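You operate a simulated robot arm through the tools that you are given. There is no shell and no other tool. Be economical: measure what you need, move in short steps, check, and stop when the job is done.

The job below is to be done with a simulated robot arm. You get a single attempt, and the scene is never put back.

TASK
Put the black cup in the inside of the soak tub. Put the jar that says "sugar" from the brown bench top on the shelf over the grey bench. Take the blue sponge and leave it on the purple bench top. Take the green pot and put it on the shelf over the blue bench. Take the clear cup with a black foot and put it on the purple bench top. Put the white bag with a red clip on the top of the khaki table. The order is free. Set down upright: black cup, jar, clear cup with a black foot, white bag with a red clip.

The check looks at the end state, three seconds after you hand in, the way a careful person would. Anything else that was tipped, shoved, dropped, spilled or broken makes it a failure.

THE ROBOT
A 6-joint arm with a four-finger gripper on a trunk, on a base that drives. Base frame: it is fixed to the floor where the robot stands at the start and does not move with it; the origin is under the middle of the robot, x ahead of it, y to its left, z up. Readings come in mm, rad, newtons and seconds.
With the tool pointing down near the work surface it reaches from about 160 to 920 mm from the robot's upright axis, wherever it stands. Its first joint turns from -2.897 to 2.897 rad. Places, roughly: black cup (8x8x9 cm) [2200, -1200, 900]; blue sponge (7x10x5 cm) [2400, -2000, 900]; clear cup with a black foot (6x6x7 cm) [4200, 300, 900]; green pot (11x11x6 cm) [2600, -200, 900]; inside of the soak tub (40x26 cm) [1880, -1120, 900]; jar with black lid, jar with red lid [2750, -1000, 1000]; purple bench top [3800, -3900, 800]; shelf over the blue bench (208x17 cm) [1940, -200, 1360]; shelf over the grey bench (118x17 cm) [2420, -2000, 1360]; top of the khaki table [2200, -4200, 800]; white bag with a red clip (11x8x15 cm) [4600, -200, 1000]. Payload 3.43 kg.
The tool frame sits at the grasp point between the pads (the TCP): z along the fingers, y along the line on which they close. The tips reach 30 mm beyond it. The gripper opens to 120 mm. The gripper's body begins 85 mm behind the TCP.
Orientation is that of the tool frame in the base frame, as [roll, pitch, yaw] about the fixed x, y, z axes, in that order (R = Rz(yaw) Ry(pitch) Rx(roll)). With the fingers straight down and closing along the base's y, the tool's x points along the base's -x, its y along +y and its z along -z.

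THE INTERFACE
- The arm moves only by the tool apply_moves. Its argument "deltas" is a list of rows, each a list of 7 numbers: the shift along the tool's x, y, z in units of 25 mm (1.0 is 25 mm), then the turn, a rotation vector about the tool's x, y, z in units of 5 degrees (1.0 is 5 degrees), then the opening, from 0 (shut) to 1 (fully open). In form: [[tx, ty, tz, rx, ry, rz, jaw], ...]. A call has 1 to 8 rows; each row shifts and turns the commanded pose from where the row before left it, along the tool's axes as they then stand. A call with a number of a shift or a turn outside -1 to 1 is refused whole. Rows are played at 5 a second. More than 50 mm and 0.15 rad between two rows, or a gripper value outside its range, and nothing of the call is played. A pose out of reach is approached as far as the arm can. The call stops where the force on the tool passes 40 N (or 10 N more than at its start, if that is more) or the arm is blocked; 0.2 s more then pass. The fingers move at their own pace and stop on an object; they squeeze with about 44 N. The grip force told is the motor's: it shows also when the fingers shut on nothing. Time passes only in rows, and 0.2 s behind the last, so rows that do not move let the fingers close. The reply holds the time, the measured pose of the TCP, the force on the tool along the base axes, the opening and the grip force, in the units named above and with some noise, with the torque about the TCP (base axes, N m) and any sound that the robot's microphone picked up.
- Cameras (640 x 400 px; columns grow to the right, rows downward): "scene" is now at [68.7, 182.9, 1536.2]; the picture's right is [-0.17, -0.99, 0.00], its down [-0.52, 0.09, -0.85] and it looks along [0.84, -0.14, -0.53] (base axes); focal length 280 px, centre (320, 200). "wrist" rides on the gripper at [71, -17, -120] in the tool frame; the picture's right is [0.23, 0.97, 0.00], its down [-0.81, 0.19, -0.55] and it looks along [-0.54, 0.13, 0.83] (tool axes); focal length 275 px, centre (320, 200). There is no depth. A picture from a camera that has moved, and an enlarged one, comes with that camera's place and axes in the base frame and with its lens.
- snapshot(camera): a new picture of that camera. No time passes.
- move_column(by): slides the trunk up (or, below 0, down) by that many mm; the arm and the scene camera ride with it, the base frame stays. It gives what a move gives, with no picture.
- roll_base(legs): drives the robot by 1 to 6 legs, each [ahead, left, turn to the left] in mm, mm and rad, along the robot's own axes; the way and the turn of a leg run together, so that a leg with both is an arc; at most 1500 mm and 3.142 rad a leg. The arm and the cameras ride along, it lands a little off, and it stops where it bumps. It gives what a move gives.
- aim_head(pan, tilt): turns the head with the scene camera to pan (to the left, within 2.094 rad either way) and tilt (down, from -0.506 to 1.204), counted from straight ahead of the robot. It gives what a move gives.
- inspect(camera, box): a new picture of the part [left, top, right, bottom] of that camera's present view, enlarged. No time passes.
- hand_in(): hands the job in; it is judged then, once.

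Work in short steps. Places have to be worked out from the pictures, the camera data and where the tool is seen: move nearer, look again, correct. Check each grasp and each placing, and mend what went wrong. You have 201 turns and 170 pictures in all, those below and enlarged ones among them. Open the gripper and draw the arm clear of the work before you hand the job in, unless the task says otherwise; then end with one line.

The tools are called after "Emit:" as a command line: name --pt "numbers of a row" for each row, then --argument value for the rest, lists and objects as JSON in quotes. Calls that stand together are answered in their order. apply_moves: Moves the arm, as the interface text tells. Its arguments: {"type":"object","properties":{"deltas":{"type":"array"}},"required":["deltas"]} The other tools are called the same way: move_column (by) slides the trunk up or down; roll_base (legs) drives the base; aim_head (pan, tilt) turns the head that bears the scene camera; snapshot (camera) takes a picture; inspect (camera, box) takes an enlarged picture of a part of a camera's view; hand_in () hands the job in.

At the start:

```text
t: 0.0
eef_pos: [540.8, -9.6, 1142.3]
tool_rot: [3.14, 0.001, -3.141]
wrist_force: [0.0, 0.1, 0.4]
ft_torque: [0.01, 0.0, -0.03]
opening: 120.3
finger_force: 0.0
trunk travel left (down, up): [-100.0, 440.0]
robot x, y, heading: [2.0, -0.5, -0.002]
head pan, tilt: [-0.375, 0.841]
```

scene: 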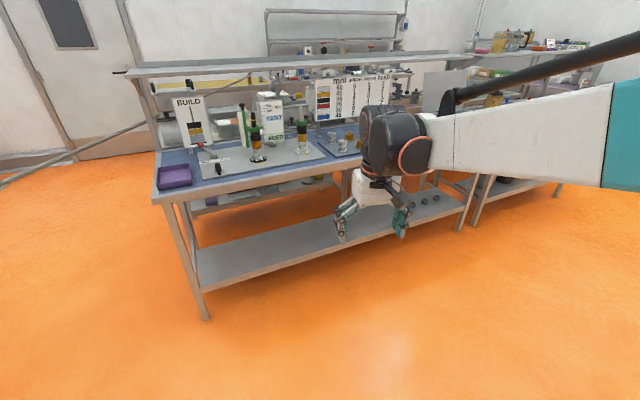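
wrist: 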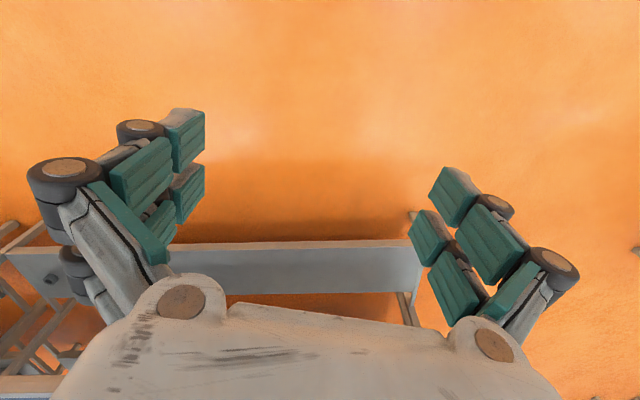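

I'll first look around with the head to map the room.

Emit:
aim_head --pan -0.3 --tilt 0.5

Emit:
snapshot --camera "scene"

Emit:
aim_head --pan -1.2 --tilt 0.5

Emit:
snapshot --camera "scene"

```text
t: 0.8
eef_pos: [542.0, -9.1, 1142.1]
tool_rot: [-3.14, 0.0, -3.141]
wrist_force: [0.0, 0.2, -0.7]
ft_torque: [0.01, 0.02, 0.0]
opening: 120.2
finger_force: 0.0
trunk travel left (down, up): [-100.0, 440.0]
robot x, y, heading: [-1.5, -0.1, 0.001]
head pan, tilt: [-0.3, 0.499]
```

```text
167 pictures are left
camera scene: at [68.7, 183.1, 1536.2], right [-0.16, -0.99, 0.0], down [-0.52, 0.09, -0.85], along [0.84, -0.14, -0.53], focal length 280 px, centre (320, 200)
```

scene: 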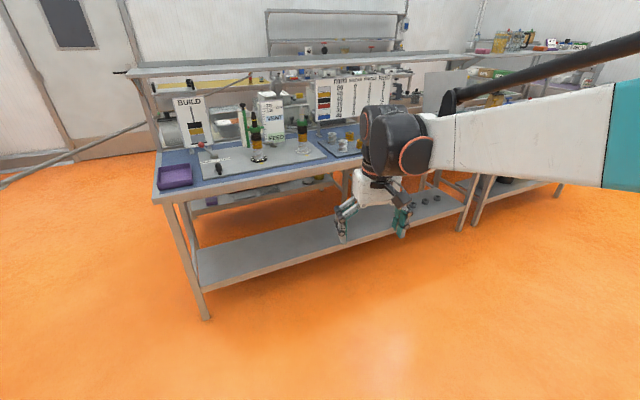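

```text
t: 2.0
eef_pos: [540.3, -7.2, 1141.2]
tool_rot: [-3.141, 0.0, 3.141]
wrist_force: [-0.6, -1.0, 0.0]
ft_torque: [0.01, -0.02, 0.0]
opening: 120.2
finger_force: 0.0
trunk travel left (down, up): [-100.0, 440.0]
robot x, y, heading: [-0.2, -2.3, -0.0]
head pan, tilt: [-1.201, 0.499]
```

```text
166 pictures are left
camera scene: at [68.9, 183.0, 1536.9], right [-0.17, -0.99, 0.0], down [-0.51, 0.09, -0.85], along [0.84, -0.14, -0.52], focal length 280 px, centre (320, 200)
```

scene: 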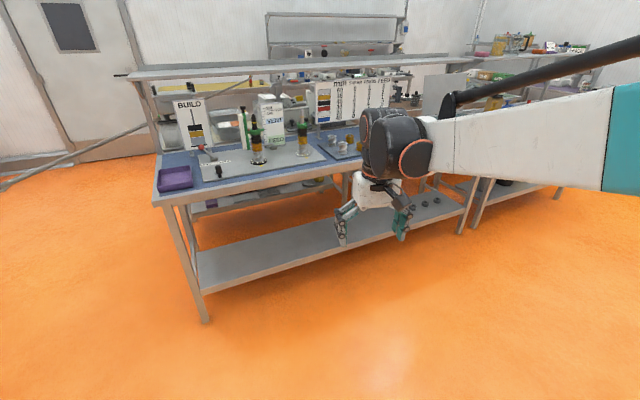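

The head reads as panned but the camera axes stayed the same. I'll check whether the view follows after another call.

Emit:
aim_head --pan -0.8 --tilt 0.6

Emit:
snapshot --camera "scene"

```text
t: 2.9
eef_pos: [541.5, -10.0, 1142.6]
tool_rot: [3.142, -0.002, -3.14]
wrist_force: [1.1, -0.3, 0.2]
ft_torque: [0.01, -0.01, -0.01]
opening: 119.9
finger_force: 0.1
trunk travel left (down, up): [-100.0, 440.0]
robot x, y, heading: [-2.5, -1.9, -0.001]
head pan, tilt: [-0.799, 0.6]
```

```text
165 pictures are left
camera scene: at [68.9, 183.1, 1536.9], right [-0.16, -0.99, 0.0], down [-0.51, 0.09, -0.85], along [0.84, -0.14, -0.52], focal length 280 px, centre (320, 200)
```

scene: 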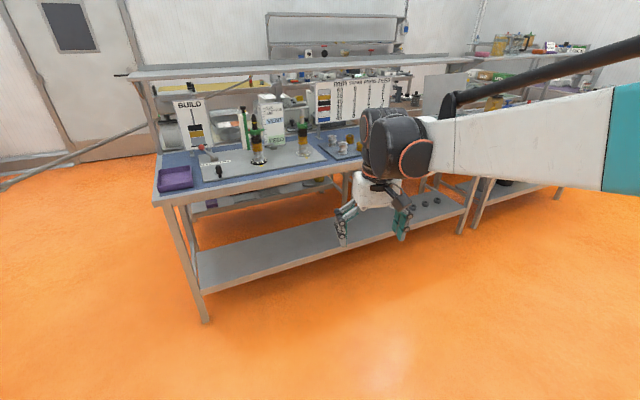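

The scene camera appears fixed to the trunk, so I'll look by moving the base and the column. I raise the trunk for an overview.

Emit:
move_column --by 440

Emit:
snapshot --camera "scene"

Emit:
roll_base --legs '[[0, 0, -0.7]]'

Emit:
snapshot --camera "scene"

```text
refused: 440 is not a number from -400 to 400
```

```text
164 pictures are left
camera scene: at [68.9, 183.1, 1536.9], right [-0.16, -0.99, 0.0], down [-0.51, 0.09, -0.85], along [0.84, -0.14, -0.52], focal length 280 px, centre (320, 200)
```

scene: 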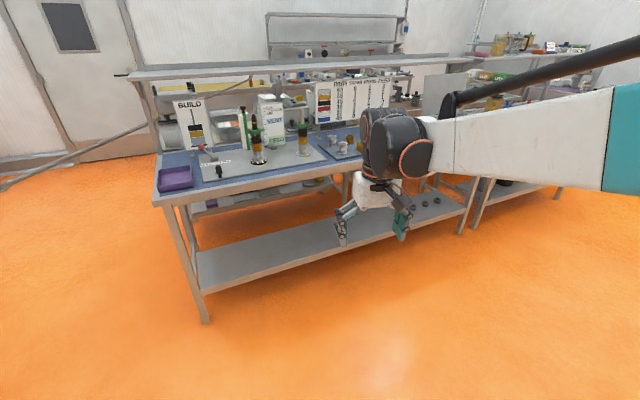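

```text
t: 5.2
eef_pos: [409.4, -353.9, 1141.8]
tool_rot: [3.142, 0.002, 2.446]
wrist_force: [0.3, -0.6, -0.1]
ft_torque: [-0.02, 0.0, -0.03]
opening: 120.0
finger_force: 0.0
trunk travel left (down, up): [-100.0, 440.0]
robot x, y, heading: [3.6, -1.1, -0.694]
head pan, tilt: [-0.799, 0.6]
```

```text
163 pictures are left
camera scene: at [171.6, 95.9, 1536.5], right [-0.76, -0.65, 0.0], down [-0.34, 0.4, -0.85], along [0.55, -0.65, -0.53], focal length 280 px, centre (320, 200)
```

scene: 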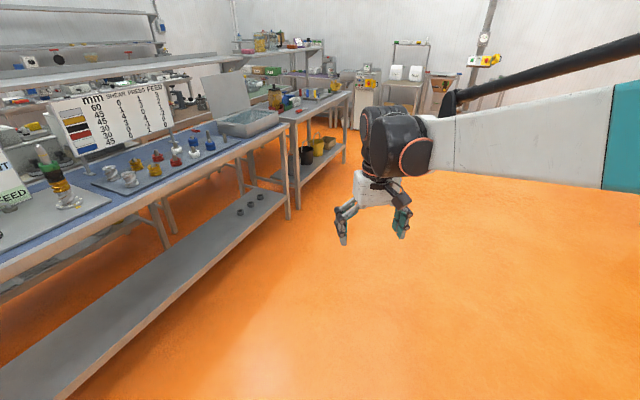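

The soak tub sits at the far (right) end of the blue bench. Raising the column for a better overview.

Emit:
move_column --by 400

Emit:
snapshot --camera "scene"

Emit:
roll_base --legs '[[0, 0, 0.85]]'

Emit:
snapshot --camera "scene"

```text
t: 9.0
eef_pos: [410.5, -353.9, 1542.2]
tool_rot: [3.139, -0.001, 2.445]
wrist_force: [0.5, -0.3, 0.2]
ft_torque: [0.03, 0.01, -0.01]
opening: 120.0
finger_force: 0.0
trunk travel left (down, up): [-500.0, 40.0]
robot x, y, heading: [-0.3, 0.5, -0.693]
head pan, tilt: [-0.799, 0.6]
```

```text
162 pictures are left
camera scene: at [171.6, 96.0, 1936.0], right [-0.76, -0.65, 0.0], down [-0.35, 0.4, -0.85], along [0.55, -0.64, -0.53], focal length 280 px, centre (320, 200)
```

scene: 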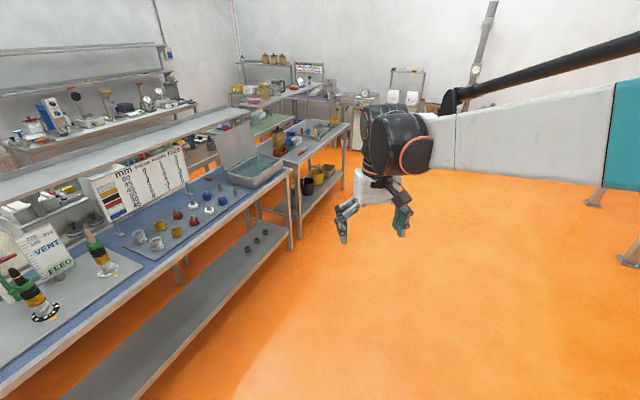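

```text
t: 11.5
eef_pos: [536.8, 61.9, 1541.6]
tool_rot: [3.14, 0.0, -3.011]
wrist_force: [0.2, -0.4, 0.1]
ft_torque: [-0.02, -0.01, -0.05]
opening: 119.9
finger_force: 0.0
trunk travel left (down, up): [-500.0, 40.0]
robot x, y, heading: [1.4, 2.1, 0.129]
head pan, tilt: [-0.799, 0.6]
```

```text
161 pictures are left
camera scene: at [43.7, 190.9, 1935.8], right [-0.03, -1.0, 0.0], down [-0.53, 0.02, -0.85], along [0.85, -0.03, -0.53], focal length 280 px, centre (320, 200)
```

scene: 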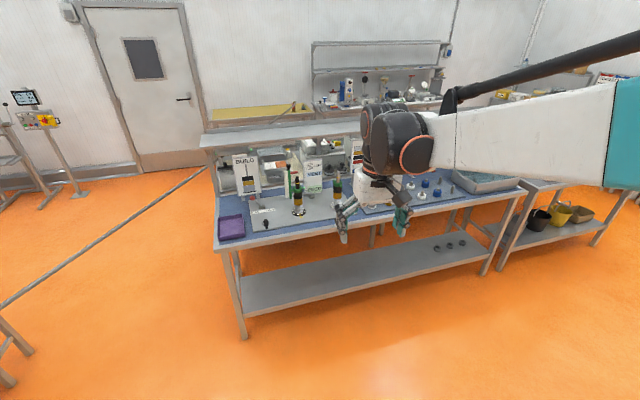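

A bench row stands in front with a grey bench continuing to the right. I drive to the right, in open floor, to see the grey bench and what lies behind.

Emit:
roll_base --legs '[[0, 0, -1.38], [1500, 0, 0], [0, 0, 0.75]]'

Emit:
snapshot --camera "scene"

```text
t: 24.3
eef_pos: [945.7, -1676.0, 1542.6]
tool_rot: [-3.141, -0.001, 2.651]
wrist_force: [1.0, -0.2, -0.1]
ft_torque: [-0.02, -0.02, -0.03]
opening: 120.1
finger_force: 0.1
trunk travel left (down, up): [-500.0, 40.0]
robot x, y, heading: [474.7, -1417.4, -0.495]
head pan, tilt: [-0.799, 0.6]
```

```text
160 pictures are left
camera scene: at [621.8, -1282.7, 1935.1], right [-0.61, -0.79, 0.0], down [-0.43, 0.33, -0.84], along [0.67, -0.51, -0.54], focal length 280 px, centre (320, 200)
```

scene: 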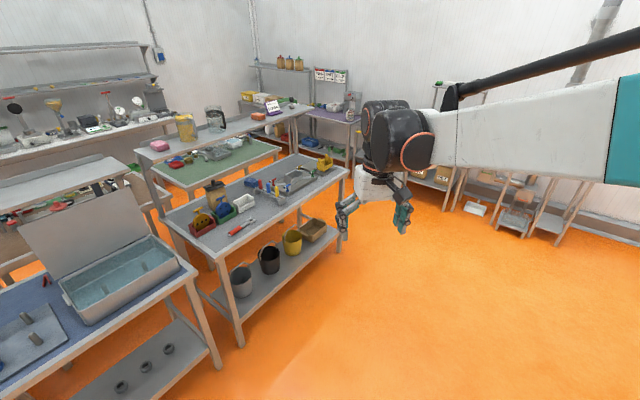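

I can see blue bench with tub, grey bench with its shelf, and a green bench behind. Next I go farther to the right end to see the purple bench, khaki table and the passages.

Emit:
roll_base --legs '[[0, 0, -0.7], [1500, 0, 0], [0, 0, 0.7]]'

Emit:
snapshot --camera "scene"

Emit:
roll_base --legs '[[0, 0, 0.75]]'

Emit:
snapshot --camera "scene"

```text
t: 35.5
eef_pos: [1487.4, -3095.5, 1542.0]
tool_rot: [3.141, 0.001, 2.634]
wrist_force: [0.8, 0.4, -1.2]
ft_torque: [-0.05, 0.03, 0.04]
opening: 120.1
finger_force: 0.1
trunk travel left (down, up): [-500.0, 40.0]
robot x, y, heading: [1016.4, -2824.0, -0.508]
head pan, tilt: [-0.799, 0.6]
```

```text
159 pictures are left
camera scene: at [1169.2, -2696.9, 1934.8], right [-0.62, -0.78, 0.0], down [-0.43, 0.34, -0.84], along [0.66, -0.52, -0.54], focal length 280 px, centre (320, 200)
```

scene: 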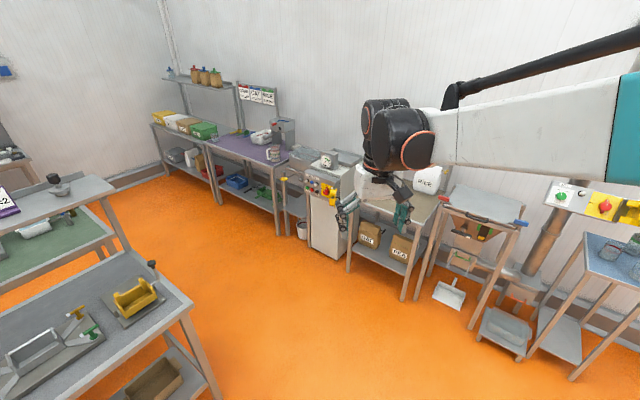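

```text
t: 37.9
eef_pos: [1546.2, -2704.0, 1541.9]
tool_rot: [-3.141, -0.001, -2.903]
wrist_force: [-0.8, -0.4, -0.6]
ft_torque: [0.01, 0.02, 0.0]
opening: 119.9
finger_force: 0.1
trunk travel left (down, up): [-500.0, 40.0]
robot x, y, heading: [1019.5, -2820.0, 0.246]
head pan, tilt: [-0.799, 0.6]
```

```text
158 pictures are left
camera scene: at [1041.4, -2629.5, 1934.7], right [0.08, -1.0, 0.0], down [-0.54, -0.04, -0.84], along [0.84, 0.07, -0.54], focal length 280 px, centre (320, 200)
```

scene: 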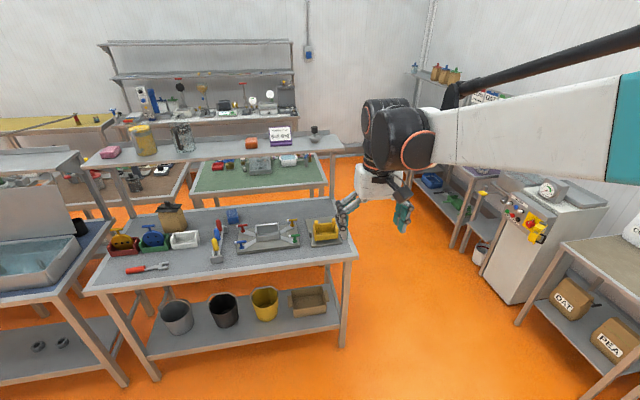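

Excellent view: the sponge is likely the blue block at (233,215) on the grey bench, the black cup at (80,225). I zoom in on both regions.

Emit:
inspect --camera "scene" --box '[100, 110, 360, 280]'

Emit:
inspect --camera "scene" --box '[0, 100, 200, 280]'

Emit:
inspect --camera "scene" --box '[400, 60, 640, 360]'

```text
2.35 times, centred on (230, 195) of scene
camera zoom: at [1041.4, -2629.5, 1934.7], right [0.08, -1.0, 0.0], down [-0.54, -0.04, -0.84], along [0.84, 0.07, -0.54], focal length 659 px, centre (532, 212)
```

zoom: 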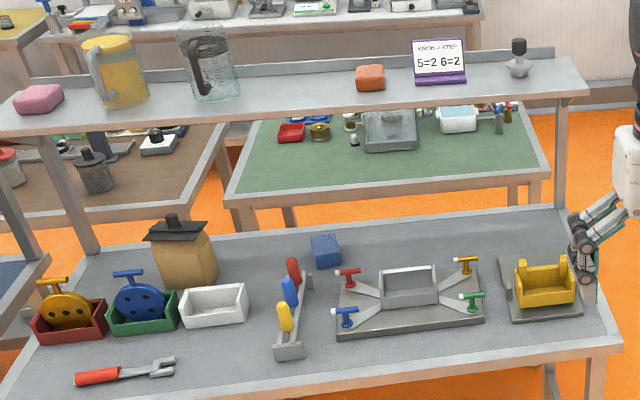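

```text
2.22 times, centred on (100, 190) of scene
camera zoom: at [1041.4, -2629.5, 1934.7], right [0.08, -1.0, 0.0], down [-0.54, -0.04, -0.84], along [0.84, 0.07, -0.54], focal length 622 px, centre (809, 222)
```

zoom: 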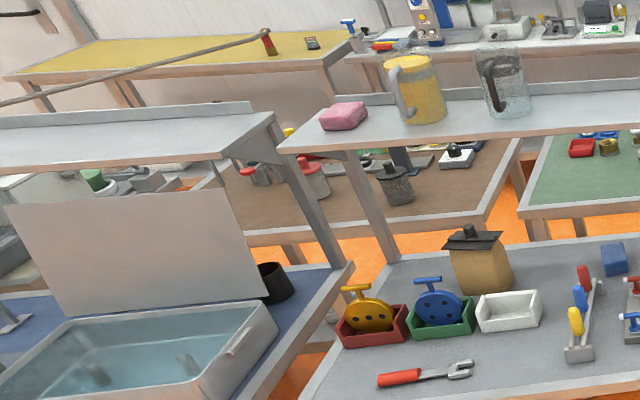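

```text
1.33 times, centred on (520, 210) of scene
camera zoom: at [1041.4, -2629.5, 1934.7], right [0.08, -1.0, 0.0], down [-0.54, -0.04, -0.84], along [0.84, 0.07, -0.54], focal length 373 px, centre (53, 187)
```

zoom: 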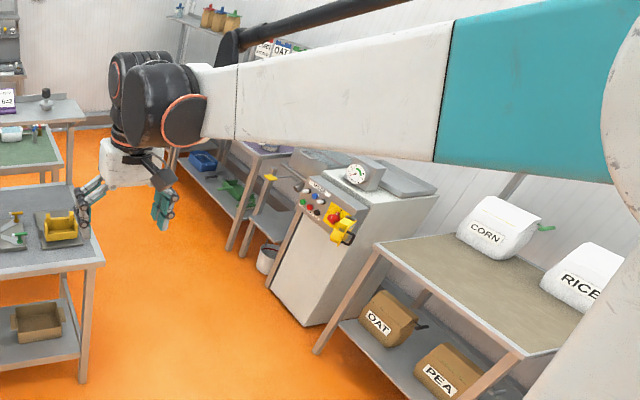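

All benches run parallel, turned about 0.24 rad. The sponge lies under the grey shelf at about (2405,-1975). I drive nearer, in front of it.

Emit:
roll_base --legs '[[0, 440, 0], [480, 0, 0]]'

Emit:
snapshot --camera "scene"

Emit:
snapshot --camera "wrist"

```text
t: 43.0
eef_pos: [1909.0, -2167.4, 1542.8]
tool_rot: [3.141, 0.0, -2.907]
wrist_force: [0.7, -0.3, 0.0]
ft_torque: [-0.01, 0.02, 0.03]
opening: 120.1
finger_force: 0.1
trunk travel left (down, up): [-500.0, 40.0]
robot x, y, heading: [1378.2, -2285.1, 0.233]
head pan, tilt: [-0.799, 0.6]
```

```text
154 pictures are left
camera scene: at [1402.8, -2090.2, 1934.6], right [0.07, -1.0, 0.0], down [-0.54, -0.04, -0.84], along [0.84, 0.06, -0.54], focal length 280 px, centre (320, 200)
```

scene: 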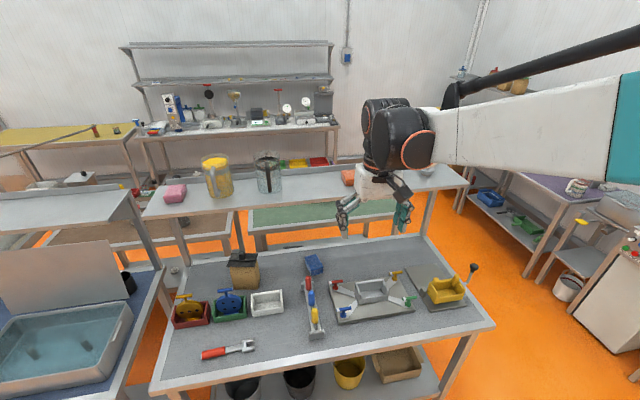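

```text
153 pictures are left
camera wrist: at [1843.4, -2200.6, 1663.0], right [-0.45, 0.89, 0.0], down [0.74, 0.37, 0.55], along [0.49, 0.25, -0.83], focal length 275 px, centre (320, 200)
```

wrist: 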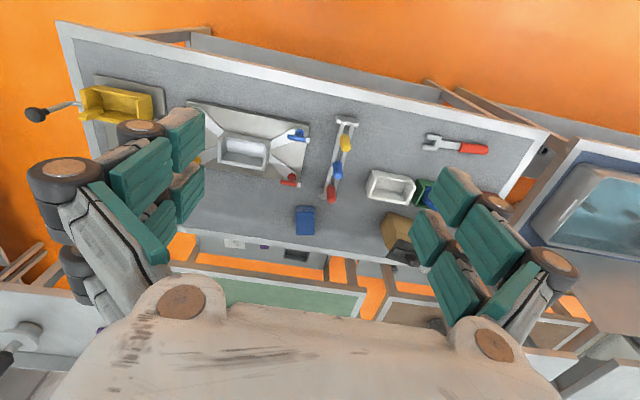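

Sponge judged at about (2393,-1988, 900), under the shelf and beside the stand with coloured knobs. I move closer, tilt the tool 30° forward and lower the column.

Emit:
roll_base --legs '[[230, 40, 0]]'

Emit:
apply_moves --pt "0 0 0 0 -1 0 0.8" --pt "0 0 0 0 -1 0 0.8" --pt "0 0 0 0 -1 0 0.8" --pt "0 0 0 0 -1 0 0.8" --pt "0 0 0 0 -1 0 0.8" --pt "0 0 0 0 -1 0 0.8"

Emit:
move_column --by -400

Emit:
snapshot --camera "wrist"

Emit:
snapshot --camera "scene"

```text
t: 44.8
eef_pos: [2125.9, -2074.8, 1540.9]
tool_rot: [-3.141, -0.003, -2.908]
wrist_force: [0.9, -0.1, -0.3]
ft_torque: [-0.02, 0.06, 0.0]
opening: 120.1
finger_force: 0.1
trunk travel left (down, up): [-500.0, 40.0]
robot x, y, heading: [1591.6, -2191.7, 0.235]
head pan, tilt: [-0.799, 0.6]
```

```text
t: 45.8
eef_pos: [2193.1, -2067.8, 1538.5]
tool_rot: [3.141, 0.346, -2.918]
wrist_force: [0.0, -0.3, -1.0]
ft_torque: [0.0, 0.0, 0.0]
opening: 96.2
finger_force: 0.1
trunk travel left (down, up): [-500.0, 40.0]
robot x, y, heading: [1598.2, -2189.2, 0.232]
head pan, tilt: [-0.799, 0.6]
stopped in row 5: the arm was blocked; the commanded pose is now the measured one
```

```text
t: 49.7
eef_pos: [2189.2, -2065.2, 1140.6]
tool_rot: [-3.141, 0.345, -2.914]
wrist_force: [0.5, -0.2, 0.0]
ft_torque: [-0.02, -0.01, -0.01]
opening: 96.1
finger_force: 0.0
trunk travel left (down, up): [-100.0, 440.0]
robot x, y, heading: [1598.4, -2192.4, 0.244]
head pan, tilt: [-0.799, 0.6]
```

```text
152 pictures are left
camera wrist: at [2088.6, -2106.2, 1230.0], right [-0.43, 0.9, -0.08], down [0.52, 0.32, 0.79], along [0.74, 0.3, -0.6], focal length 275 px, centre (320, 200)
```

wrist: 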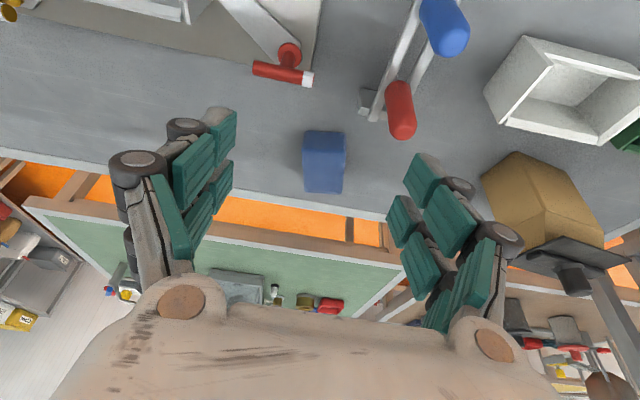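

```text
151 pictures are left
camera scene: at [1620.1, -1998.5, 1537.4], right [0.06, -1.0, 0.0], down [-0.52, -0.03, -0.86], along [0.85, 0.06, -0.52], focal length 280 px, centre (320, 200)
```

scene: 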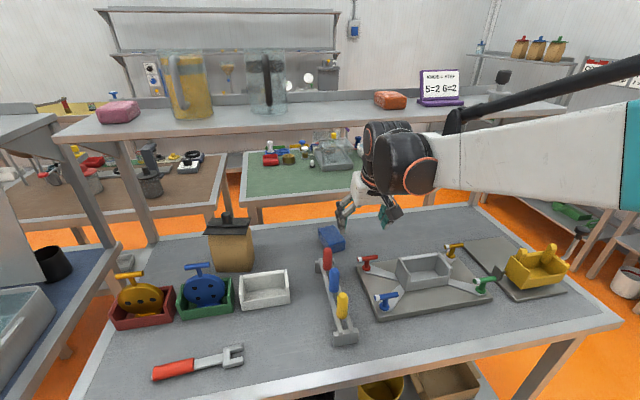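

Both views agree: sponge centre ≈ (2393,-1982,905), aligned with the tool. I go straight toward it in a slant, stopping two-thirds of the way to check.

Emit:
apply_moves --pt "-0.427 0.116 0.953 0 0 0 0.9" --pt "-0.427 0.116 0.953 0 0 0 0.9" --pt "-0.427 0.116 0.953 0 0 0 0.9" --pt "-0.427 0.116 0.953 0 0 0 0.9" --pt "-0.427 0.116 0.953 0 0 0 0.9" --pt "-0.427 0.116 0.953 0 0 0 0.9" --pt "-0.427 0.116 0.953 0 0 0 0.9" --pt "-0.427 0.116 0.953 0 0 0 0.9"

Emit:
snapshot --camera "wrist"

Emit:
snapshot --camera "scene"

```text
t: 51.5
eef_pos: [2325.2, -2009.9, 988.7]
tool_rot: [-3.141, 0.346, -2.915]
wrist_force: [0.3, 0.7, -0.1]
ft_torque: [-0.02, -0.01, 0.0]
opening: 107.5
finger_force: 0.0
trunk travel left (down, up): [-100.0, 440.0]
robot x, y, heading: [1593.9, -2191.2, 0.235]
head pan, tilt: [-0.799, 0.6]
```

```text
150 pictures are left
camera wrist: at [2225.0, -2050.8, 1079.8], right [-0.43, 0.9, -0.08], down [0.52, 0.32, 0.79], along [0.74, 0.3, -0.6], focal length 275 px, centre (320, 200)
```

wrist: 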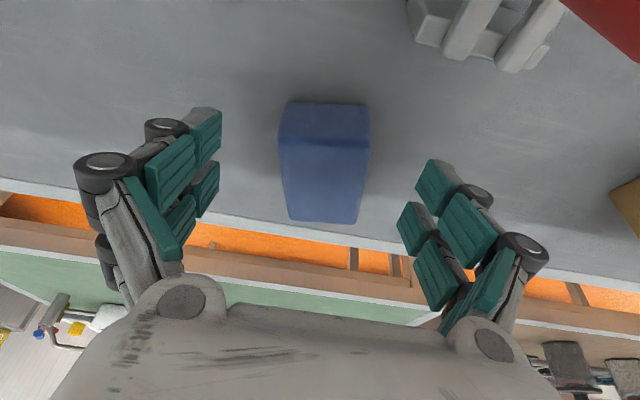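

```text
149 pictures are left
camera scene: at [1605.3, -2051.6, 1532.3], right [-0.54, -0.84, 0.0], down [-0.48, 0.3, -0.82], along [0.7, -0.44, -0.57], focal length 280 px, centre (320, 200)
```

scene: 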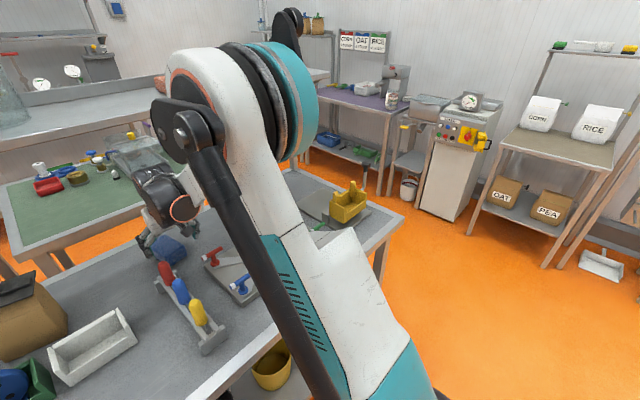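

The sponge lies between the open fingers' path. I go the rest of the way down and close.

Emit:
apply_moves --pt "-0.39 0.1 0.96 0 0 0 0.9" --pt "-0.39 0.1 0.96 0 0 0 0.9" --pt "-0.39 0.1 0.96 0 0 0 0.9" --pt "-0.39 0.1 0.96 0 0 0 0.9" --pt "0 0 0 0 0 0 0.4" --pt "0 0 0 0 0 0 0.3" --pt "0 0 0 0 0 0 0.3"

Emit:
snapshot --camera "wrist"

```text
t: 52.6
eef_pos: [2388.7, -1987.8, 923.9]
tool_rot: [-3.142, 0.351, -2.917]
wrist_force: [-9.7, -1.7, 72.4]
ft_torque: [-0.38, 1.37, -0.08]
opening: 105.1
finger_force: 45.7
trunk travel left (down, up): [-100.0, 440.0]
robot x, y, heading: [1596.2, -2193.4, 0.232]
head pan, tilt: [-0.799, 0.6]
stopped in row 5: the force on the tool passed its limit at 50 N (the readings are from after the stop); the commanded pose is now the measured one
```

```text
148 pictures are left
camera wrist: at [2287.3, -2028.2, 1012.7], right [-0.43, 0.9, -0.08], down [0.51, 0.31, 0.8], along [0.74, 0.3, -0.6], focal length 275 px, centre (320, 200)
```

wrist: 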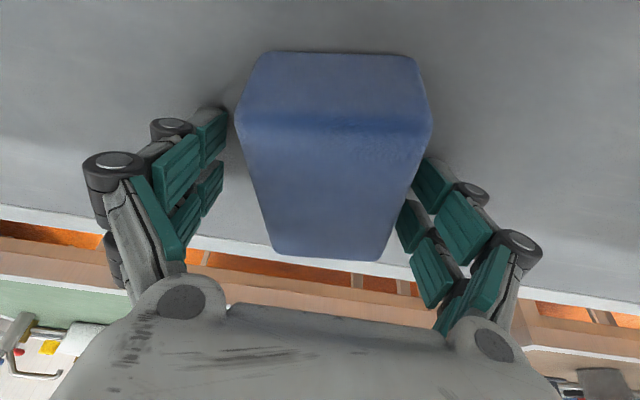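

Fingertips touched the bench, so the bench top is ≈ 892. I raise a few mm and close on the sponge.

Emit:
apply_moves --pt "0 0 -0.35 0 0 0 0.9" --pt "0 0 0 0 0 0 0.3" --pt "0 0 0 0 0 0 0.3" --pt "0 0 0 0 0 0 0.3" --pt "0 0 0 0 0 0 0.3"

Emit:
snapshot --camera "wrist"

```text
t: 53.3
eef_pos: [2387.1, -1987.7, 933.9]
tool_rot: [3.139, 0.355, -2.914]
wrist_force: [-8.0, -2.6, 70.7]
ft_torque: [-0.44, 1.37, 0.13]
opening: 64.6
finger_force: 45.2
trunk travel left (down, up): [-100.0, 440.0]
robot x, y, heading: [1598.1, -2191.9, 0.228]
head pan, tilt: [-0.799, 0.6]
stopped in row 3: the force on the tool passed its limit at 85 N (the readings are from after the stop); the commanded pose is now the measured one
```

```text
147 pictures are left
camera wrist: at [2285.3, -2028.4, 1022.8], right [-0.43, 0.9, -0.08], down [0.51, 0.31, 0.8], along [0.75, 0.3, -0.59], focal length 275 px, centre (320, 200)
```

wrist: 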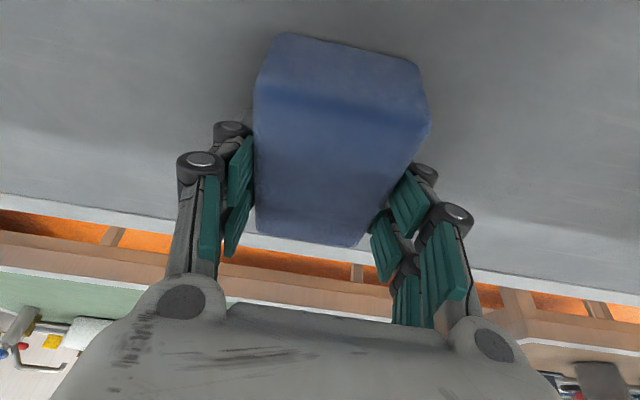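

The sponge is between the pads (64.6 mm). I lift straight back out.

Emit:
apply_moves --pt "0 0 -0.5 0 0 0 0.3" --pt "0 0 -0.5 0 0 0 0.3" --pt "0 0 -1 0 0 0 0.3" --pt "0.3 0 -1 0 0 0 0.3" --pt "0.4 0 -1 0 0 0 0.3" --pt "0.4 0 -1 0 0 0 0.3"

Emit:
snapshot --camera "wrist"

```text
t: 54.7
eef_pos: [2322.4, -2002.8, 1034.8]
tool_rot: [-3.141, 0.349, -2.916]
wrist_force: [0.1, 0.1, -0.6]
ft_torque: [0.03, -0.02, 0.03]
opening: 63.2
finger_force: 43.4
trunk travel left (down, up): [-100.0, 440.0]
robot x, y, heading: [1593.1, -2190.2, 0.234]
head pan, tilt: [-0.799, 0.6]
```

```text
146 pictures are left
camera wrist: at [2221.7, -2042.3, 1125.3], right [-0.43, 0.9, -0.08], down [0.52, 0.32, 0.8], along [0.74, 0.3, -0.6], focal length 275 px, centre (320, 200)
```

wrist: 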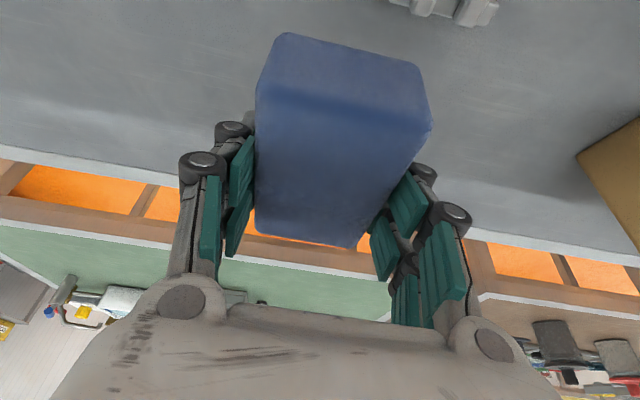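

Sponge held and lifted. I raise slightly, back away from the bench, then look toward the purple bench.

Emit:
move_column --by 50

Emit:
roll_base --legs '[[-600, -100, 0], [0, -600, 0]]'

Emit:
aim_head --pan 0 --tilt 0.5

Emit:
snapshot --camera "scene"

```text
t: 55.6
eef_pos: [2323.8, -2001.4, 1085.8]
tool_rot: [3.141, 0.347, -2.914]
wrist_force: [0.1, -0.1, -0.2]
ft_torque: [0.0, -0.02, -0.04]
opening: 63.1
finger_force: 44.5
trunk travel left (down, up): [-150.0, 390.0]
robot x, y, heading: [1596.0, -2193.6, 0.238]
head pan, tilt: [-0.799, 0.6]
```

```text
t: 62.1
eef_pos: [1908.4, -2817.6, 1085.8]
tool_rot: [3.14, 0.346, -2.896]
wrist_force: [0.4, -0.7, 0.0]
ft_torque: [-0.01, -0.02, 0.0]
opening: 62.7
finger_force: 43.8
trunk travel left (down, up): [-150.0, 390.0]
robot x, y, heading: [1183.8, -3023.0, 0.255]
head pan, tilt: [-0.799, 0.6]
```

```text
t: 63.2
eef_pos: [1908.1, -2817.6, 1085.2]
tool_rot: [-3.14, 0.348, -2.897]
wrist_force: [0.1, -0.8, 0.1]
ft_torque: [0.06, 0.01, 0.02]
opening: 62.7
finger_force: 43.7
trunk travel left (down, up): [-150.0, 390.0]
robot x, y, heading: [1182.9, -3023.3, 0.254]
head pan, tilt: [0.0, 0.499]
```

```text
145 pictures are left
camera scene: at [1203.8, -2812.6, 1591.4], right [0.25, -0.97, 0.0], down [-0.46, -0.12, -0.88], along [0.85, 0.22, -0.48], focal length 280 px, centre (320, 200)
```

scene: 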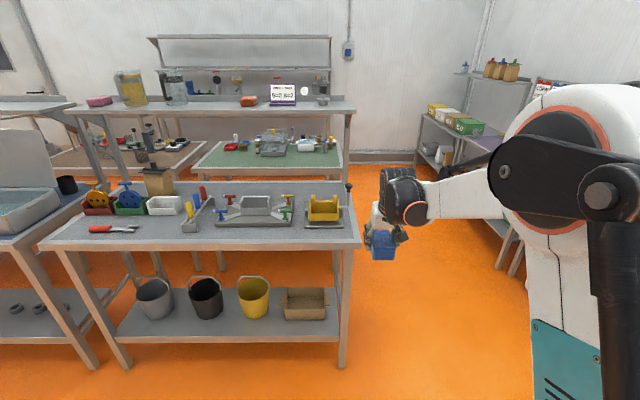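

Head now follows. The aisle to the purple bench looks clear; I drive along it and look at the purple top.

Emit:
roll_base --legs '[[0, -560, 0], [1300, 0, 0], [0, 0, -0.8]]'

Emit:
snapshot --camera "scene"

```text
t: 74.8
eef_pos: [3261.9, -3597.5, 1084.5]
tool_rot: [-3.14, 0.348, 2.613]
wrist_force: [0.4, -0.7, -1.0]
ft_torque: [0.03, 0.02, -0.01]
opening: 62.7
finger_force: 44.5
trunk travel left (down, up): [-150.0, 390.0]
robot x, y, heading: [2605.0, -3240.3, -0.525]
head pan, tilt: [0.0, 0.499]
```

```text
144 pictures are left
camera scene: at [2764.3, -3102.0, 1591.4], right [-0.5, -0.87, 0.0], down [-0.42, 0.24, -0.88], along [0.76, -0.44, -0.48], focal length 280 px, centre (320, 200)
```

scene: 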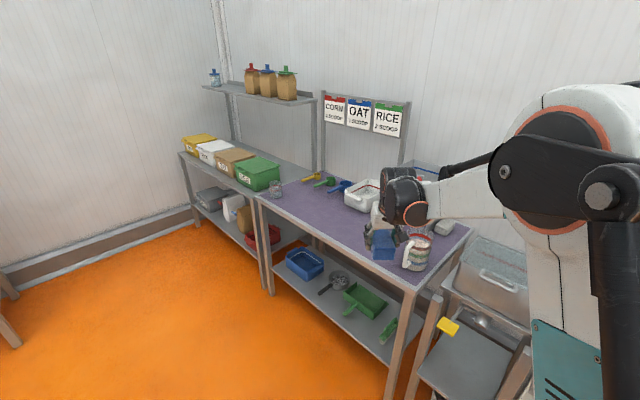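

Purple top is visible; free area in its middle front around (3800,-3700). I drive to stand in front of it, facing it.

Emit:
roll_base --legs '[[0, 740, 0], [700, 0, 0], [0, 0, -0.8]]'

Emit:
snapshot --camera "scene"

Emit:
snapshot --camera "wrist"

```text
t: 77.8
eef_pos: [3555.7, -3116.0, 1085.4]
tool_rot: [3.14, 0.349, 2.667]
wrist_force: [-1.1, 0.0, -0.9]
ft_torque: [-0.04, -0.03, 0.03]
opening: 62.7
finger_force: 43.5
trunk travel left (down, up): [-150.0, 390.0]
robot x, y, heading: [2883.8, -2790.2, -0.467]
head pan, tilt: [0.0, 0.499]
stopped in leg 1: the robot was blocked; the commanded pose is now the measured one
```

```text
143 pictures are left
camera scene: at [3029.2, -2647.6, 1591.5], right [-0.45, -0.89, 0.0], down [-0.43, 0.21, -0.88], along [0.79, -0.39, -0.48], focal length 280 px, centre (320, 200)
```

scene: 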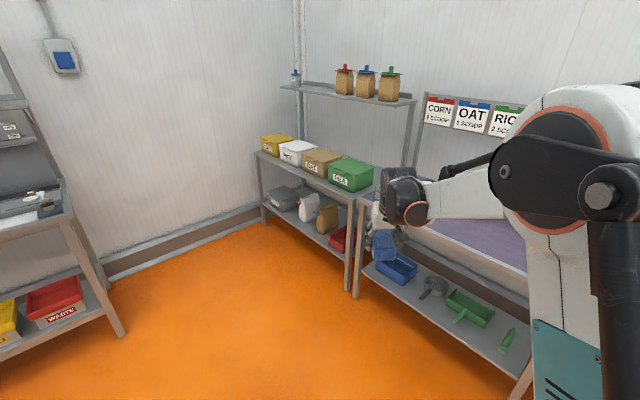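

```text
142 pictures are left
camera wrist: at [3452.2, -3080.8, 1175.6], right [0.25, 0.96, -0.08], down [0.6, -0.09, 0.8], along [0.76, -0.25, -0.6], focal length 275 px, centre (320, 200)
```

wrist: 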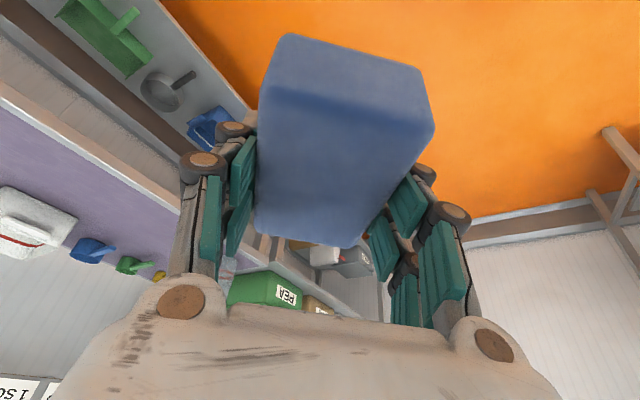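

The base bumped near the green bench's end. I move on ahead and away from it, then turn to face the purple bench.

Emit:
roll_base --legs '[[738, 167, 0], [0, 0, -0.85]]'

Emit:
snapshot --camera "scene"

Emit:
snapshot --camera "wrist"

```text
t: 84.2
eef_pos: [3828.7, -3711.0, 1085.1]
tool_rot: [3.141, 0.35, 1.81]
wrist_force: [0.3, -0.1, -0.2]
ft_torque: [-0.03, 0.01, 0.0]
opening: 62.9
finger_force: 44.0
trunk travel left (down, up): [-150.0, 390.0]
robot x, y, heading: [3626.7, -2986.3, -1.322]
head pan, tilt: [0.0, 0.499]
```

```text
141 pictures are left
camera scene: at [3840.4, -3008.1, 1591.4], right [-0.97, -0.25, 0.0], down [-0.12, 0.46, -0.88], along [0.22, -0.85, -0.48], focal length 280 px, centre (320, 200)
```

scene: 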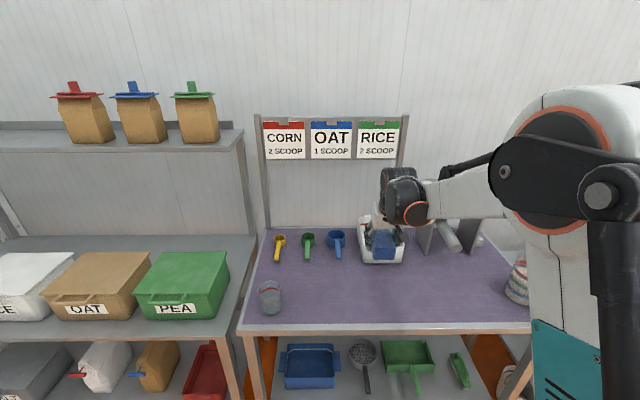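

```text
140 pictures are left
camera wrist: at [3787.7, -3609.5, 1174.8], right [0.89, 0.44, -0.08], down [0.32, -0.51, 0.8], along [0.31, -0.74, -0.6], focal length 275 px, centre (320, 200)
```

wrist: 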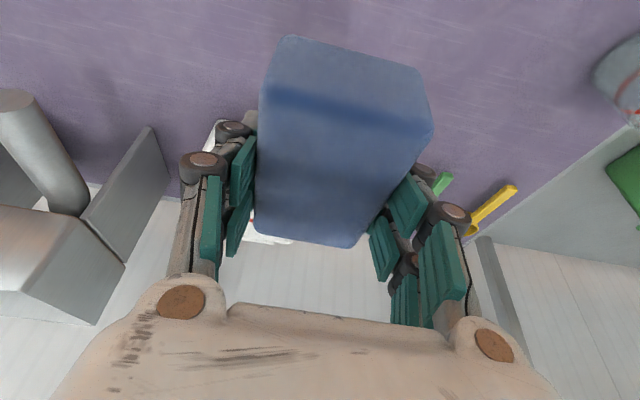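

Clear space directly below the tool (about (3830,-3711)). I lower vertically toward the purple top.

Emit:
apply_moves --pt "0.342 0 0.94 0 0 0 0.3" --pt "0.342 0 0.94 0 0 0 0.3" --pt "0.342 0 0.94 0 0 0 0.3" --pt "0.342 0 0.94 0 0 0 0.3" --pt "0.342 0 0.94 0 0 0 0.3"

Emit:
snapshot --camera "scene"

```text
t: 85.4
eef_pos: [3827.6, -3711.2, 959.1]
tool_rot: [3.141, 0.349, 1.81]
wrist_force: [0.8, 0.2, -0.8]
ft_torque: [-0.04, -0.01, 0.01]
opening: 62.8
finger_force: 43.9
trunk travel left (down, up): [-150.0, 390.0]
robot x, y, heading: [3626.6, -2983.1, -1.324]
head pan, tilt: [0.0, 0.499]
```

```text
139 pictures are left
camera scene: at [3840.4, -3008.2, 1591.4], right [-0.97, -0.25, 0.0], down [-0.12, 0.46, -0.88], along [0.22, -0.85, -0.48], focal length 280 px, centre (320, 200)
```

scene: 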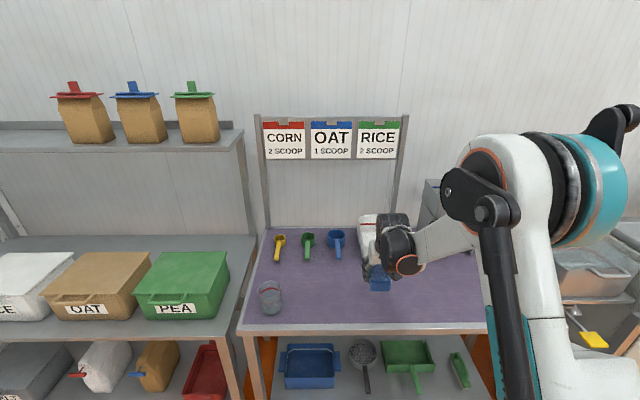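

Continuing down in smaller steps until the sponge touches.

Emit:
apply_moves --pt "0.137 0 0.376 0 0 0 0.3" --pt "0.137 0 0.376 0 0 0 0.3" --pt "0.07 0 0.19 0 0 0 0.3" --pt "0.07 0 0.19 0 0 0 0.3" --pt "0.07 0 0.19 0 0 0 0.3"

Emit:
inspect --camera "scene" --box '[300, 200, 460, 320]'

```text
t: 86.6
eef_pos: [3827.9, -3711.2, 922.9]
tool_rot: [3.14, 0.35, 1.809]
wrist_force: [-0.3, 0.5, -1.0]
ft_torque: [0.02, -0.01, -0.02]
opening: 62.8
finger_force: 44.1
trunk travel left (down, up): [-150.0, 390.0]
robot x, y, heading: [3629.0, -2987.4, -1.325]
head pan, tilt: [0.0, 0.499]
```

```text
3.33 times, centred on (380, 260) of scene
camera zoom: at [3840.4, -3008.2, 1591.4], right [-0.97, -0.25, 0.0], down [-0.12, 0.46, -0.88], along [0.22, -0.85, -0.48], focal length 933 px, centre (120, 0)
```

zoom: 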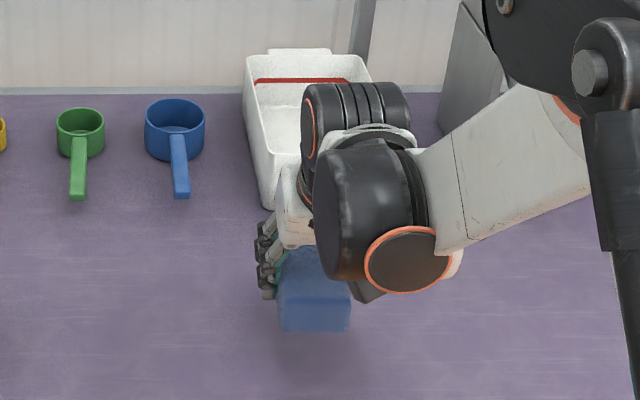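

No contact yet; keep lowering in small steps.

Emit:
apply_moves --pt "0.1 0 0.28 0 0 0 0.3" --pt "0.1 0 0.28 0 0 0 0.3" --pt "0.1 0 0.28 0 0 0 0.3" --pt "0.1 0 0.28 0 0 0 0.3" --pt "0.1 0 0.28 0 0 0 0.3" --pt "0.1 0 0.28 0 0 0 0.3" --pt "0.1 0 0.28 0 0 0 0.3"

Emit:
inspect --camera "scene" --box '[300, 200, 460, 320]'

```text
t: 88.2
eef_pos: [3829.2, -3711.7, 872.1]
tool_rot: [3.141, 0.349, 1.811]
wrist_force: [0.8, 0.3, -0.4]
ft_torque: [0.01, 0.01, -0.02]
opening: 62.8
finger_force: 44.1
trunk travel left (down, up): [-150.0, 390.0]
robot x, y, heading: [3629.8, -2987.0, -1.324]
head pan, tilt: [0.0, 0.499]
```

```text
3.33 times, centred on (380, 260) of scene
camera zoom: at [3840.4, -3008.2, 1591.4], right [-0.97, -0.25, 0.0], down [-0.12, 0.46, -0.88], along [0.22, -0.85, -0.48], focal length 933 px, centre (120, 0)
```

zoom: 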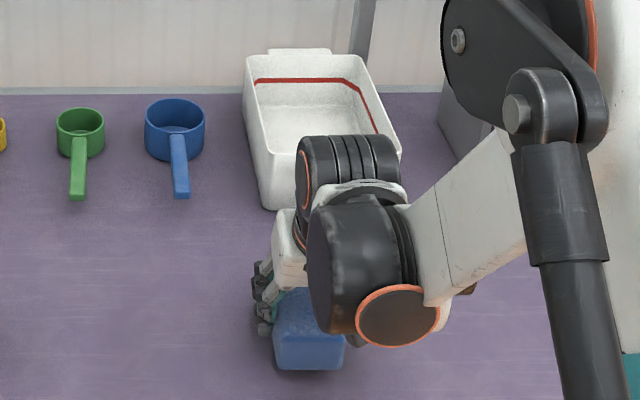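

Still free; continue lowering.

Emit:
apply_moves --pt "0.07 0 0.19 0 0 0 0.3" --pt "0.07 0 0.19 0 0 0 0.3" --pt "0.07 0 0.19 0 0 0 0.3" --pt "0.07 0 0.19 0 0 0 0.3" --pt "0.07 0 0.19 0 0 0 0.3" --pt "0.07 0 0.19 0 0 0 0.3" --pt "0.07 0 0.19 0 0 0 0.3"

Emit:
inspect --camera "scene" --box '[300, 200, 460, 320]'

```text
t: 89.3
eef_pos: [3829.0, -3710.6, 854.0]
tool_rot: [3.141, 0.357, 1.81]
wrist_force: [-2.2, 6.4, 26.6]
ft_torque: [0.52, 0.12, 0.11]
opening: 62.9
finger_force: 43.9
trunk travel left (down, up): [-150.0, 390.0]
robot x, y, heading: [3627.3, -2984.6, -1.327]
head pan, tilt: [0.0, 0.499]
stopped in row 5: the force on the tool passed its limit at 49 N (the readings are from after the stop); the commanded pose is now the measured one
```

```text
3.33 times, centred on (380, 260) of scene
camera zoom: at [3839.5, -3004.9, 1591.8], right [-0.97, -0.25, 0.0], down [-0.12, 0.46, -0.88], along [0.22, -0.85, -0.48], focal length 933 px, centre (120, 0)
```

zoom: 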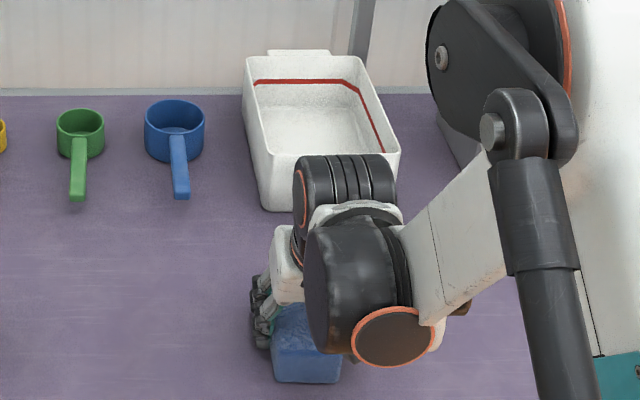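

Contact at TCP z 854 (purple top ≈ 815). I open and back out along the tool axis.

Emit:
apply_moves --pt "0 0 -0.1 0 0 0 0.8" --pt "0 0 0 0 0 0 0.85" --pt "0 0 -0.5 0 0 0 0.9" --pt "0 0 -1 0 0 0 0.9" --pt "0 0 -1 0 0 0 0.9" --pt "0 0 -1 0 0 0 0.9" --pt "0 0 -1 0 0 0 0.9" --pt "0 0 -1 0 0 0 0.9"

Emit:
snapshot --camera "wrist"

```text
t: 91.2
eef_pos: [3819.0, -3664.8, 982.8]
tool_rot: [-3.139, 0.352, 1.811]
wrist_force: [-0.1, -0.7, -0.5]
ft_torque: [0.05, 0.0, 0.01]
opening: 108.4
finger_force: 0.2
trunk travel left (down, up): [-150.0, 390.0]
robot x, y, heading: [3629.5, -2984.5, -1.325]
head pan, tilt: [0.0, 0.499]
```

```text
135 pictures are left
camera wrist: at [3777.6, -3562.9, 1073.0], right [0.89, 0.44, -0.08], down [0.32, -0.51, 0.8], along [0.31, -0.74, -0.6], focal length 275 px, centre (320, 200)
```

wrist: 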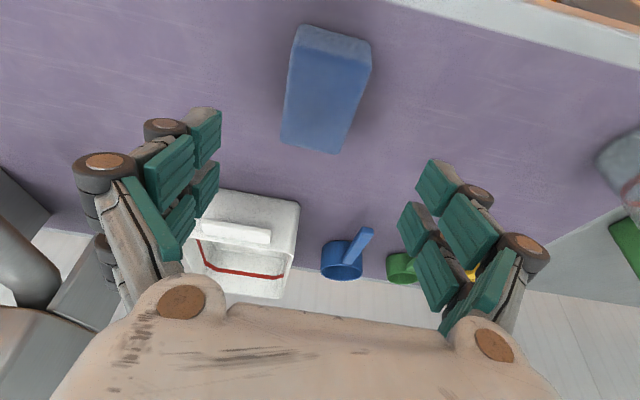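

Sponge rests flat on the purple bench. I raise the column and drive round toward the back wall bench, then look.

Emit:
move_column --by 200

Emit:
roll_base --legs '[[0, 0, 1.565], [500, 300, 0], [0, 0, 0.6]]'

Emit:
snapshot --camera "scene"

```text
t: 93.3
eef_pos: [3819.4, -3665.8, 1183.1]
tool_rot: [3.141, 0.351, 1.81]
wrist_force: [0.3, -0.5, 0.5]
ft_torque: [0.0, 0.03, -0.02]
opening: 108.1
finger_force: 0.0
trunk travel left (down, up): [-350.0, 190.0]
robot x, y, heading: [3626.7, -2985.6, -1.322]
head pan, tilt: [0.0, 0.499]
```

```text
t: 102.1
eef_pos: [4489.2, -2034.3, 1182.5]
tool_rot: [-3.142, 0.352, -2.303]
wrist_force: [0.2, -0.9, -0.2]
ft_torque: [-0.01, 0.02, -0.03]
opening: 108.0
finger_force: 0.1
trunk travel left (down, up): [-350.0, 190.0]
robot x, y, heading: [4038.0, -2573.3, 0.849]
head pan, tilt: [0.0, 0.499]
```

```text
134 pictures are left
camera scene: at [3933.5, -2390.5, 1791.3], right [0.75, -0.66, 0.0], down [-0.32, -0.36, -0.88], along [0.58, 0.66, -0.48], focal length 280 px, centre (320, 200)
```

scene: 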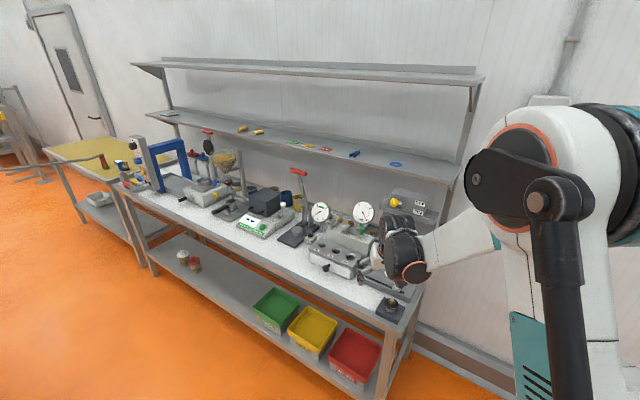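

White bench in view; the bag and cup should be near its far (left) end. I drive along the aisle.

Emit:
roll_base --legs '[[0, 0, 0.3], [700, 400, 0], [700, 450, 0]]'

Emit:
snapshot --camera "scene"

```text
t: 110.7
eef_pos: [4140.6, -402.3, 1181.6]
tool_rot: [-3.14, 0.339, -2.019]
wrist_force: [-1.0, -1.8, 0.1]
ft_torque: [0.0, -0.02, -0.1]
opening: 109.0
finger_force: 1.1
trunk travel left (down, up): [-350.0, 190.0]
robot x, y, heading: [3863.0, -1045.9, 1.138]
head pan, tilt: [0.0, 0.499]
stopped in leg 3: the force on the tool passed its limit at 68 N (the readings are from after the stop); the commanded pose is now the measured one
```

```text
133 pictures are left
camera scene: at [3709.5, -898.3, 1791.5], right [0.91, -0.42, 0.0], down [-0.2, -0.43, -0.88], along [0.37, 0.8, -0.48], focal length 280 px, centre (320, 200)
```

scene: 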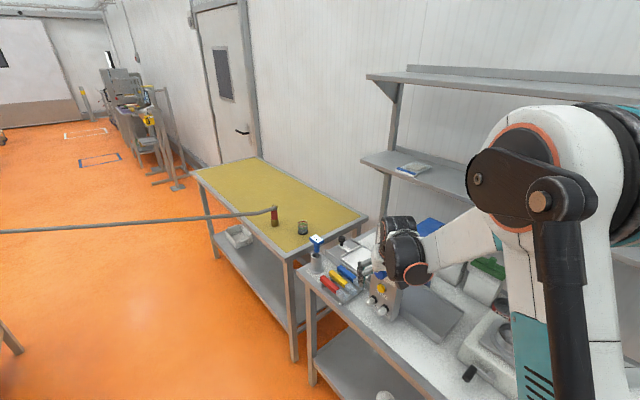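

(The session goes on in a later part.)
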